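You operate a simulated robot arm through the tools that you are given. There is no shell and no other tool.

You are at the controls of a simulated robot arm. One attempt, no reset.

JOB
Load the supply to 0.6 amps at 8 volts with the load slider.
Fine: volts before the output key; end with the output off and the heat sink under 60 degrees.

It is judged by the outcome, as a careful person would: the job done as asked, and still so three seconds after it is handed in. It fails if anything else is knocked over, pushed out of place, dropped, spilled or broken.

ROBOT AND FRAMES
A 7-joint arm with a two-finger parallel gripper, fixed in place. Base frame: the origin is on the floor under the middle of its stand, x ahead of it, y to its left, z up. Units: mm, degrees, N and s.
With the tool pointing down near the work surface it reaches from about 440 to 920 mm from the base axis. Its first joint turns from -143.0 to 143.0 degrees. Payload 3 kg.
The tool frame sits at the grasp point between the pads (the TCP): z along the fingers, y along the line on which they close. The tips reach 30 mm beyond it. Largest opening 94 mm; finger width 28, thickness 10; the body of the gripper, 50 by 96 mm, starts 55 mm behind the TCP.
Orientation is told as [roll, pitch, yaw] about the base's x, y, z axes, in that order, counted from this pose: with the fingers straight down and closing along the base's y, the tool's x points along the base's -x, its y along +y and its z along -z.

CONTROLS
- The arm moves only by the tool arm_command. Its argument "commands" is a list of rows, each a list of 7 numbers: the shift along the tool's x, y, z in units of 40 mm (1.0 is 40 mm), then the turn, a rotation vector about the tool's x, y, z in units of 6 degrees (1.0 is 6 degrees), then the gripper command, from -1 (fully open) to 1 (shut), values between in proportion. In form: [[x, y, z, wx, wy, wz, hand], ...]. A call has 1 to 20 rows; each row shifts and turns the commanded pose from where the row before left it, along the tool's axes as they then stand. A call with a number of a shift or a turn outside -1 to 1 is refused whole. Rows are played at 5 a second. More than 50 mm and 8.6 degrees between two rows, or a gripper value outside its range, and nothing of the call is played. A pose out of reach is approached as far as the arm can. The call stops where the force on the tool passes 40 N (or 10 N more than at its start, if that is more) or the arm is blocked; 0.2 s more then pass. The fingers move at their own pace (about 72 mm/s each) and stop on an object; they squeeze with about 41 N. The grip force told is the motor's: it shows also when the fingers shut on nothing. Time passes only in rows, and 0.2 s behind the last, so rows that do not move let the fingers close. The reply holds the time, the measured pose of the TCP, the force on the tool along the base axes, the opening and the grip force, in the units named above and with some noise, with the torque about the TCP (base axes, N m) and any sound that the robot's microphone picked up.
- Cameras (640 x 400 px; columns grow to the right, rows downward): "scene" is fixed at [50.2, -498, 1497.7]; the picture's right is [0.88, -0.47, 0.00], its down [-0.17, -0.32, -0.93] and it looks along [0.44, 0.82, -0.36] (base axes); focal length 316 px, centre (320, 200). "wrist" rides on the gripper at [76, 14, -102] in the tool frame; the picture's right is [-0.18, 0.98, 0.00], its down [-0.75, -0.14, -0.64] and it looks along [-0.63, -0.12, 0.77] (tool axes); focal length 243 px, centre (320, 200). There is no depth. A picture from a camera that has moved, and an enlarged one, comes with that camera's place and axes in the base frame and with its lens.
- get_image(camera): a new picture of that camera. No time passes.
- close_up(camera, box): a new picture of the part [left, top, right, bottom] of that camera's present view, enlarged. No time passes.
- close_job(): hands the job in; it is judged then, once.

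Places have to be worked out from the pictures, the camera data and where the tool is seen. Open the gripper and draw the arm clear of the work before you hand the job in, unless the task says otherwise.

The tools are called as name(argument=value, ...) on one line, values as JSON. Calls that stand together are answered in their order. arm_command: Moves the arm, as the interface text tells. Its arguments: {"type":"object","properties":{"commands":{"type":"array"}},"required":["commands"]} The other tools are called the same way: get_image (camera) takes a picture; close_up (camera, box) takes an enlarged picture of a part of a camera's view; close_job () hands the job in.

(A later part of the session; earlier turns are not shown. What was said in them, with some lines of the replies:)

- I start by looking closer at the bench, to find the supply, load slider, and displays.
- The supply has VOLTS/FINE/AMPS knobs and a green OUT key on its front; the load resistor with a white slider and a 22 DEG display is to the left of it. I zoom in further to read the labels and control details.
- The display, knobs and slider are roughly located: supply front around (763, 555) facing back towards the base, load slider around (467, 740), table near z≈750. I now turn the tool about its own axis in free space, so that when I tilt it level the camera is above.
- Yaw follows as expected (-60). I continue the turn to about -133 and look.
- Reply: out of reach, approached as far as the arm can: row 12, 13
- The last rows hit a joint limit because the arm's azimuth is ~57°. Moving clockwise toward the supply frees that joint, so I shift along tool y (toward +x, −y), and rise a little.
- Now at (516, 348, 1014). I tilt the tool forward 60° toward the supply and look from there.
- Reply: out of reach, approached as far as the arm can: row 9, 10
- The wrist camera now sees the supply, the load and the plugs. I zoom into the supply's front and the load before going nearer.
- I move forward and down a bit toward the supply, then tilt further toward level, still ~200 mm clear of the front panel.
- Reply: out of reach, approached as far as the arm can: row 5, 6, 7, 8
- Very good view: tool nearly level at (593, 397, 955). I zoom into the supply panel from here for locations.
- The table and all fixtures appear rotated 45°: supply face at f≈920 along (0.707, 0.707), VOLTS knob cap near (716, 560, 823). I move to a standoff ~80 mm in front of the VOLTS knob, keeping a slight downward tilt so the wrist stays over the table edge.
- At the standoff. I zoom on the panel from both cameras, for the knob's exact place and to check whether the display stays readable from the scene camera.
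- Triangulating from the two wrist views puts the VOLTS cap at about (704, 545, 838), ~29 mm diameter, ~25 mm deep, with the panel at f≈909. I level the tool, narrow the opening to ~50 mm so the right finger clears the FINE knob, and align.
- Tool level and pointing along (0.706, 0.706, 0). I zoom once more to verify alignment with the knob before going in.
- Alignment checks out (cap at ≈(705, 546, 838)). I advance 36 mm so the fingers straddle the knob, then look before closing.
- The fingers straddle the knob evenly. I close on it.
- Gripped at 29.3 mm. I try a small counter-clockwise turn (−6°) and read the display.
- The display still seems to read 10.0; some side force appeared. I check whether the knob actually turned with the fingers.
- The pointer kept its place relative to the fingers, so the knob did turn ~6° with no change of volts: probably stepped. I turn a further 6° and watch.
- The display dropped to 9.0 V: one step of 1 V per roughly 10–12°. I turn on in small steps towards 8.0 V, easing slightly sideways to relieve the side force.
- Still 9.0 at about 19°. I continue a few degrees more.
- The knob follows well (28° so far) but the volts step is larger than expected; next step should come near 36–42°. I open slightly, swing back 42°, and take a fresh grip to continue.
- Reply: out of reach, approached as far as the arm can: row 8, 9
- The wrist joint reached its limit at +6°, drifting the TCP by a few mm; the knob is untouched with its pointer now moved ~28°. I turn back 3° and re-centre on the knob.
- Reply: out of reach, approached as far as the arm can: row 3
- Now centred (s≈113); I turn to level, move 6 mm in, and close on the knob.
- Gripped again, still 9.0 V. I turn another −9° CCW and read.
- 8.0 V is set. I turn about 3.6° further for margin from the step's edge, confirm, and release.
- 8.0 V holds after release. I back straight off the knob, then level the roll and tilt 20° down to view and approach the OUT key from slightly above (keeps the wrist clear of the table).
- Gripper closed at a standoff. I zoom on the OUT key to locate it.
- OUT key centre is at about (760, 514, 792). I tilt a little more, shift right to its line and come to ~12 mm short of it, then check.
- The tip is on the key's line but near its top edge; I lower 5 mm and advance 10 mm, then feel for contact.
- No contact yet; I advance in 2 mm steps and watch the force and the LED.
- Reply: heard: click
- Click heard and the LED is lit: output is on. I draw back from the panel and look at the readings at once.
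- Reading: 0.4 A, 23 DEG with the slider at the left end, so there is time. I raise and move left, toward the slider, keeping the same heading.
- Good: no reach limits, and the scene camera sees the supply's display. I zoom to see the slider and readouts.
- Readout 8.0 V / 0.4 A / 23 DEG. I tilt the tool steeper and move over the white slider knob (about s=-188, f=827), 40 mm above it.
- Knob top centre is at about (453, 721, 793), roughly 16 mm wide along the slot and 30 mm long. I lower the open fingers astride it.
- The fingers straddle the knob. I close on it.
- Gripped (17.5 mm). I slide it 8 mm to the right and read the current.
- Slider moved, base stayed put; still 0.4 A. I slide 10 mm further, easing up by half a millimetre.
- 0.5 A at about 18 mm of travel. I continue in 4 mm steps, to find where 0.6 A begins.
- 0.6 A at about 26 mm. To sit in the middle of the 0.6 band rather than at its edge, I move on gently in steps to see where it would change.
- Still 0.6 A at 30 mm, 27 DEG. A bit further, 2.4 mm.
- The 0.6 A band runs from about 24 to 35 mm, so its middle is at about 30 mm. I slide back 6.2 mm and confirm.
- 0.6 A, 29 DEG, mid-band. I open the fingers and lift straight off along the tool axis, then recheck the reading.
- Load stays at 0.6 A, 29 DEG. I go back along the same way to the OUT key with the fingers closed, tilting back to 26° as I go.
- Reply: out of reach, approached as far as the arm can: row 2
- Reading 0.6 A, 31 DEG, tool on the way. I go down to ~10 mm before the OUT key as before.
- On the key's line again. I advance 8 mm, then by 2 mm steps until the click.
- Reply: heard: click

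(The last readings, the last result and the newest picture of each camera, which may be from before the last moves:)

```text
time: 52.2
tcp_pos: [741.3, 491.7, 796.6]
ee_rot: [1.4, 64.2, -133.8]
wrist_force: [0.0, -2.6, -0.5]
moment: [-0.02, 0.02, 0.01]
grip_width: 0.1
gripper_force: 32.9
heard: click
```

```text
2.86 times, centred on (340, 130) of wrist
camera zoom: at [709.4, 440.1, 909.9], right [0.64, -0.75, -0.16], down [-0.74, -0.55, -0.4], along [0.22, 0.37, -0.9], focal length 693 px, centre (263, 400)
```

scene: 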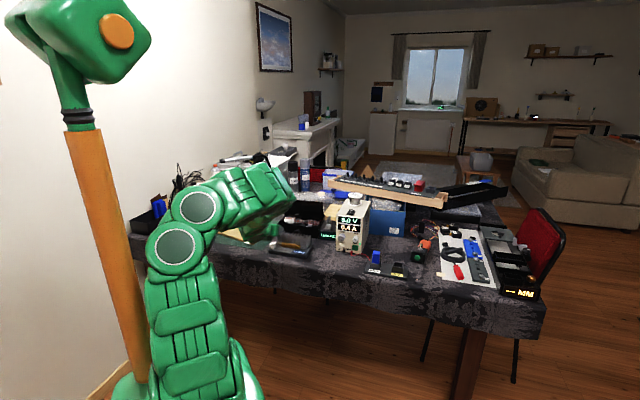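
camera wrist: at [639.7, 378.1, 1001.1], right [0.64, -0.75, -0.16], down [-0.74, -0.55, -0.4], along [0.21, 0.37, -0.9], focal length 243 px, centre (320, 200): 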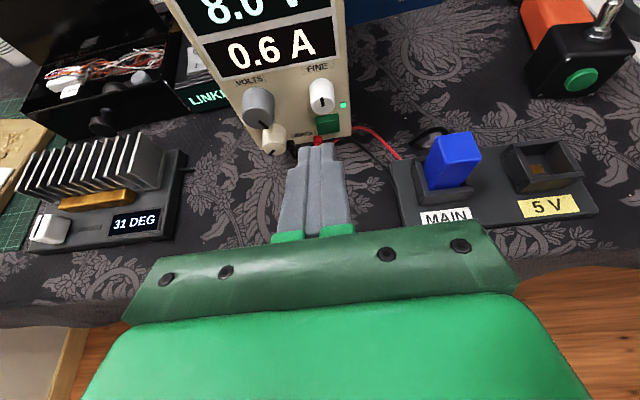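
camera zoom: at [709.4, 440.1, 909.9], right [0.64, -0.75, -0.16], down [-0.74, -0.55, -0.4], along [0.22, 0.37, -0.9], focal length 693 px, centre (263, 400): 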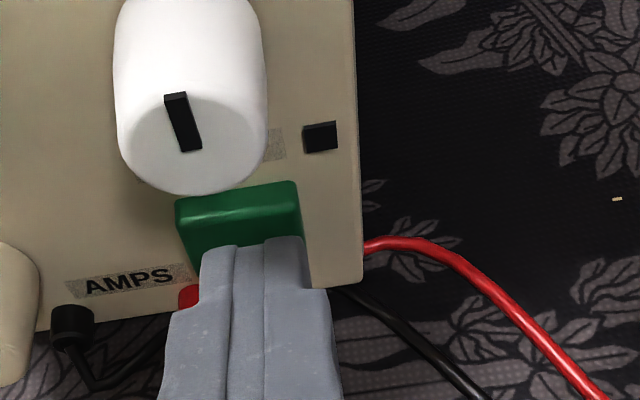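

Click heard and the LED is dark: output is off. I draw straight back off the key, then up and clear.

arm_command(commands=[[-0.164, 0, -0.337, 0, 0, 0, 1], [0.1, 0, -0.85, 0, 0, 0, 1], [0.4, -0.2, -0.8, 0, 0, 0, 1], [0.46, -0.7, -0.47, 0, 0, 0, 0.5], [0.46, -0.7, -0.47, 0, 0, 0, 0], [0.4, -0.5, -0.6, 0, 0, 0, -1], [0.4, -0.5, -0.6, 0, 0, 0, -1], [0, 0, 0, 0, 0, 0, -1]])

get_image(camera="wrist")

get_image(camera="scene")

```text
time: 54.0
tcp_pos: [586.6, 486.3, 941.1]
ee_rot: [1.1, 64.1, -133.6]
wrist_force: [0.4, 0.8, -0.8]
moment: [-0.02, 0.03, 0.0]
grip_width: 94.0
gripper_force: 0.0
```

```text
taken
camera wrist: at [554.5, 435.9, 1054.7], right [0.64, -0.75, -0.16], down [-0.74, -0.55, -0.4], along [0.22, 0.37, -0.9], focal length 243 px, centre (320, 200)
```

wrist: 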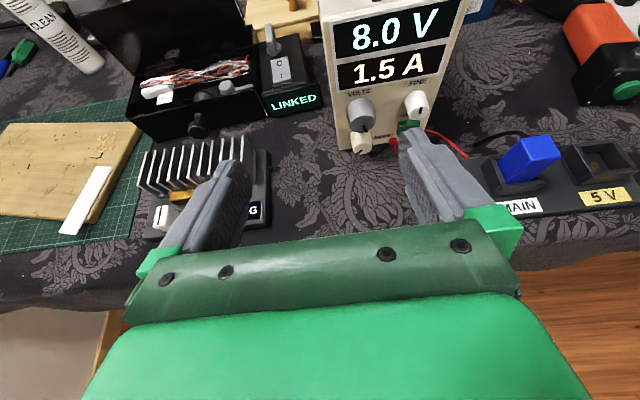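

```text
taken
```

scene: 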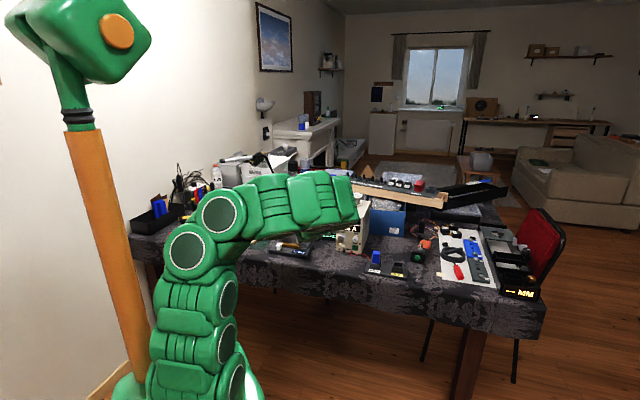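

Panel shows set values 8.0 V / 1.5 A again, output off. I move the arm left and up, clear of the work, and check everything from the scene camera.

arm_command(commands=[[0.4, -0.8, -0.3, 0, 0, 0, -1], [0.4, -0.8, -0.3, 0, 0, 0, -1], [0, -0.9, 0, 0, 0, 0, -1], [0, -0.9, 0, 0, 0, 0, -1], [0, -0.9, 0, 0, 0, 0, -1], [0, -0.9, 0, 0, 0, 0, -1], [0, 0, 0, 0, 0, 0, -1]])

get_image(camera="scene")

close_up(camera="scene", box=[260, 180, 400, 270])

get_image(camera="wrist")

```text
time: 55.6
tcp_pos: [433.5, 627.1, 978.0]
ee_rot: [1.3, 64.2, -133.7]
wrist_force: [0.5, -0.8, -0.2]
moment: [-0.02, -0.02, -0.01]
grip_width: 94.1
gripper_force: 0.0
```

```text
taken
```

scene: 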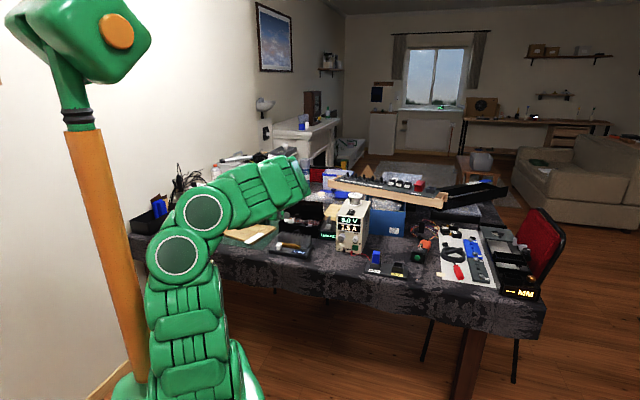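

```text
4.44 times, centred on (330, 225) of scene
camera zoom: at [50.2, -498.0, 1497.7], right [0.88, -0.47, 0.0], down [-0.17, -0.32, -0.93], along [0.44, 0.82, -0.36], focal length 1407 px, centre (276, 89)
```

zoom: 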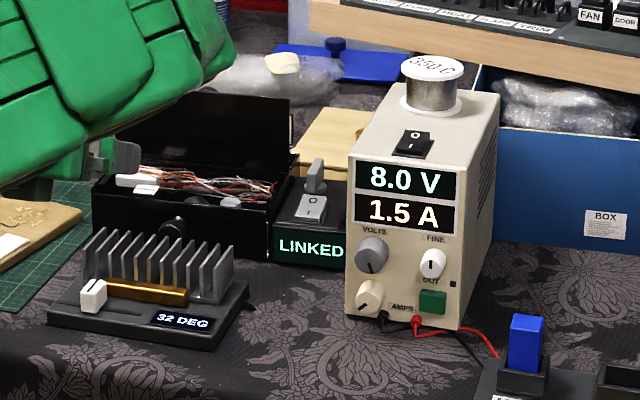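

```text
taken
camera wrist: at [400.6, 575.8, 1092.1], right [0.64, -0.75, -0.16], down [-0.74, -0.55, -0.4], along [0.22, 0.37, -0.9], focal length 243 px, centre (320, 200)
```

wrist: 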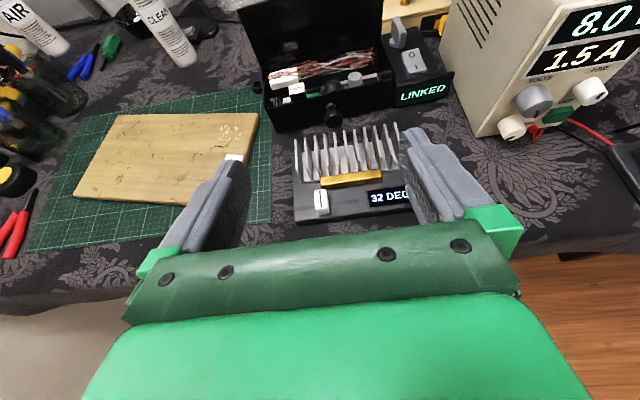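

Output LED dark, 8.0 V set, AMPS limit unchanged, slider in place, 32 DEG. I raise the arm a bit more and let a few seconds pass to confirm it stays so.

arm_command(commands=[[0.6, -0.3, -0.5, 0, 0, 0, -1], [0.6, -0.3, -0.5, 0, 0, 0, -1], [0, 0, 0, 0, 0, 0, -1], [0, 0, 0, 0, 0, 0, -1], [0, 0, 0, 0, 0, 0, -1], [0, 0, 0, 0, 0, 0, -1], [0, 0, 0, 0, 0, 0, -1], [0, 0, 0, 0, 0, 0, -1], [0, 0, 0, 0, 0, 0, -1], [0, 0, 0, 0, 0, 0, -1], [0, 0, 0, 0, 0, 0, -1], [0, 0, 0, 0, 0, 0, -1]])

close_up(camera="scene", box=[260, 180, 400, 270])

get_image(camera="scene")

```text
time: 58.2
tcp_pos: [405.8, 633.5, 1037.7]
ee_rot: [1.1, 64.2, -133.7]
wrist_force: [0.8, 0.0, -0.2]
moment: [0.01, -0.05, -0.01]
grip_width: 94.0
gripper_force: 0.3
```

```text
4.44 times, centred on (330, 225) of scene
camera zoom: at [50.2, -498.0, 1497.7], right [0.88, -0.47, 0.0], down [-0.17, -0.32, -0.93], along [0.44, 0.82, -0.36], focal length 1407 px, centre (276, 89)
```

zoom: 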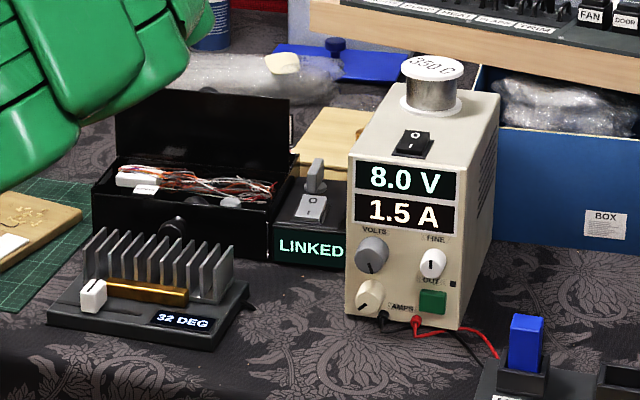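

```text
taken
```

scene: 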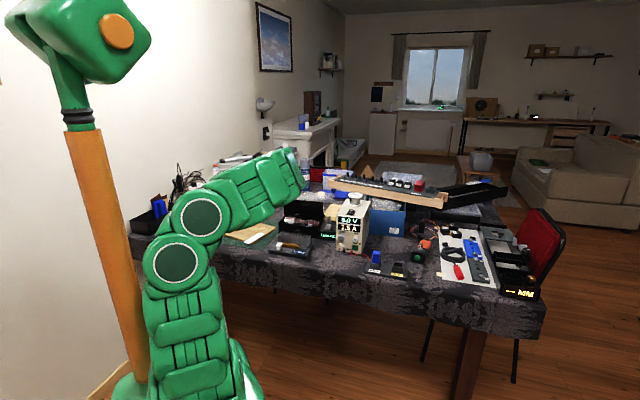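

All is steady: 8.0 V set, the load slider left where it drew 0.6 A, output off (LED dark), heat sink at 32 DEG, nothing else disturbed, gripper open and arm clear. I hand the job in.

close_job()

```text
The job is handed in.
```

The supply was loaded to 0.6 A at 8.0 V with the load slider, and the job is handed in with the output off and the heat sink at 32 °C.

- **Volts first:** I turned the VOLTS knob from 10.0 V down to 8.0 V before pressing the output key. The AMPS limit stayed at 1.5 A.
- **Load:** With the output on, the display read 0.6 A over about 24 to 35 mm of slider travel. To find the upper edge I went slightly past it, and the current read 0.7 A for about a second. I then brought the slider back to about 30 mm, near the middle of the 0.6 A range. It still read 0.6 A after I let go.
- **End state:** I pressed the output key again; it clicked and its light went dark. The heat sink stayed at 32 °C over the last few seconds, and its highest reading was also 32 °C.

The last pictures show nothing else on the bench disturbed. The gripper is open and the arm is clear of the work.
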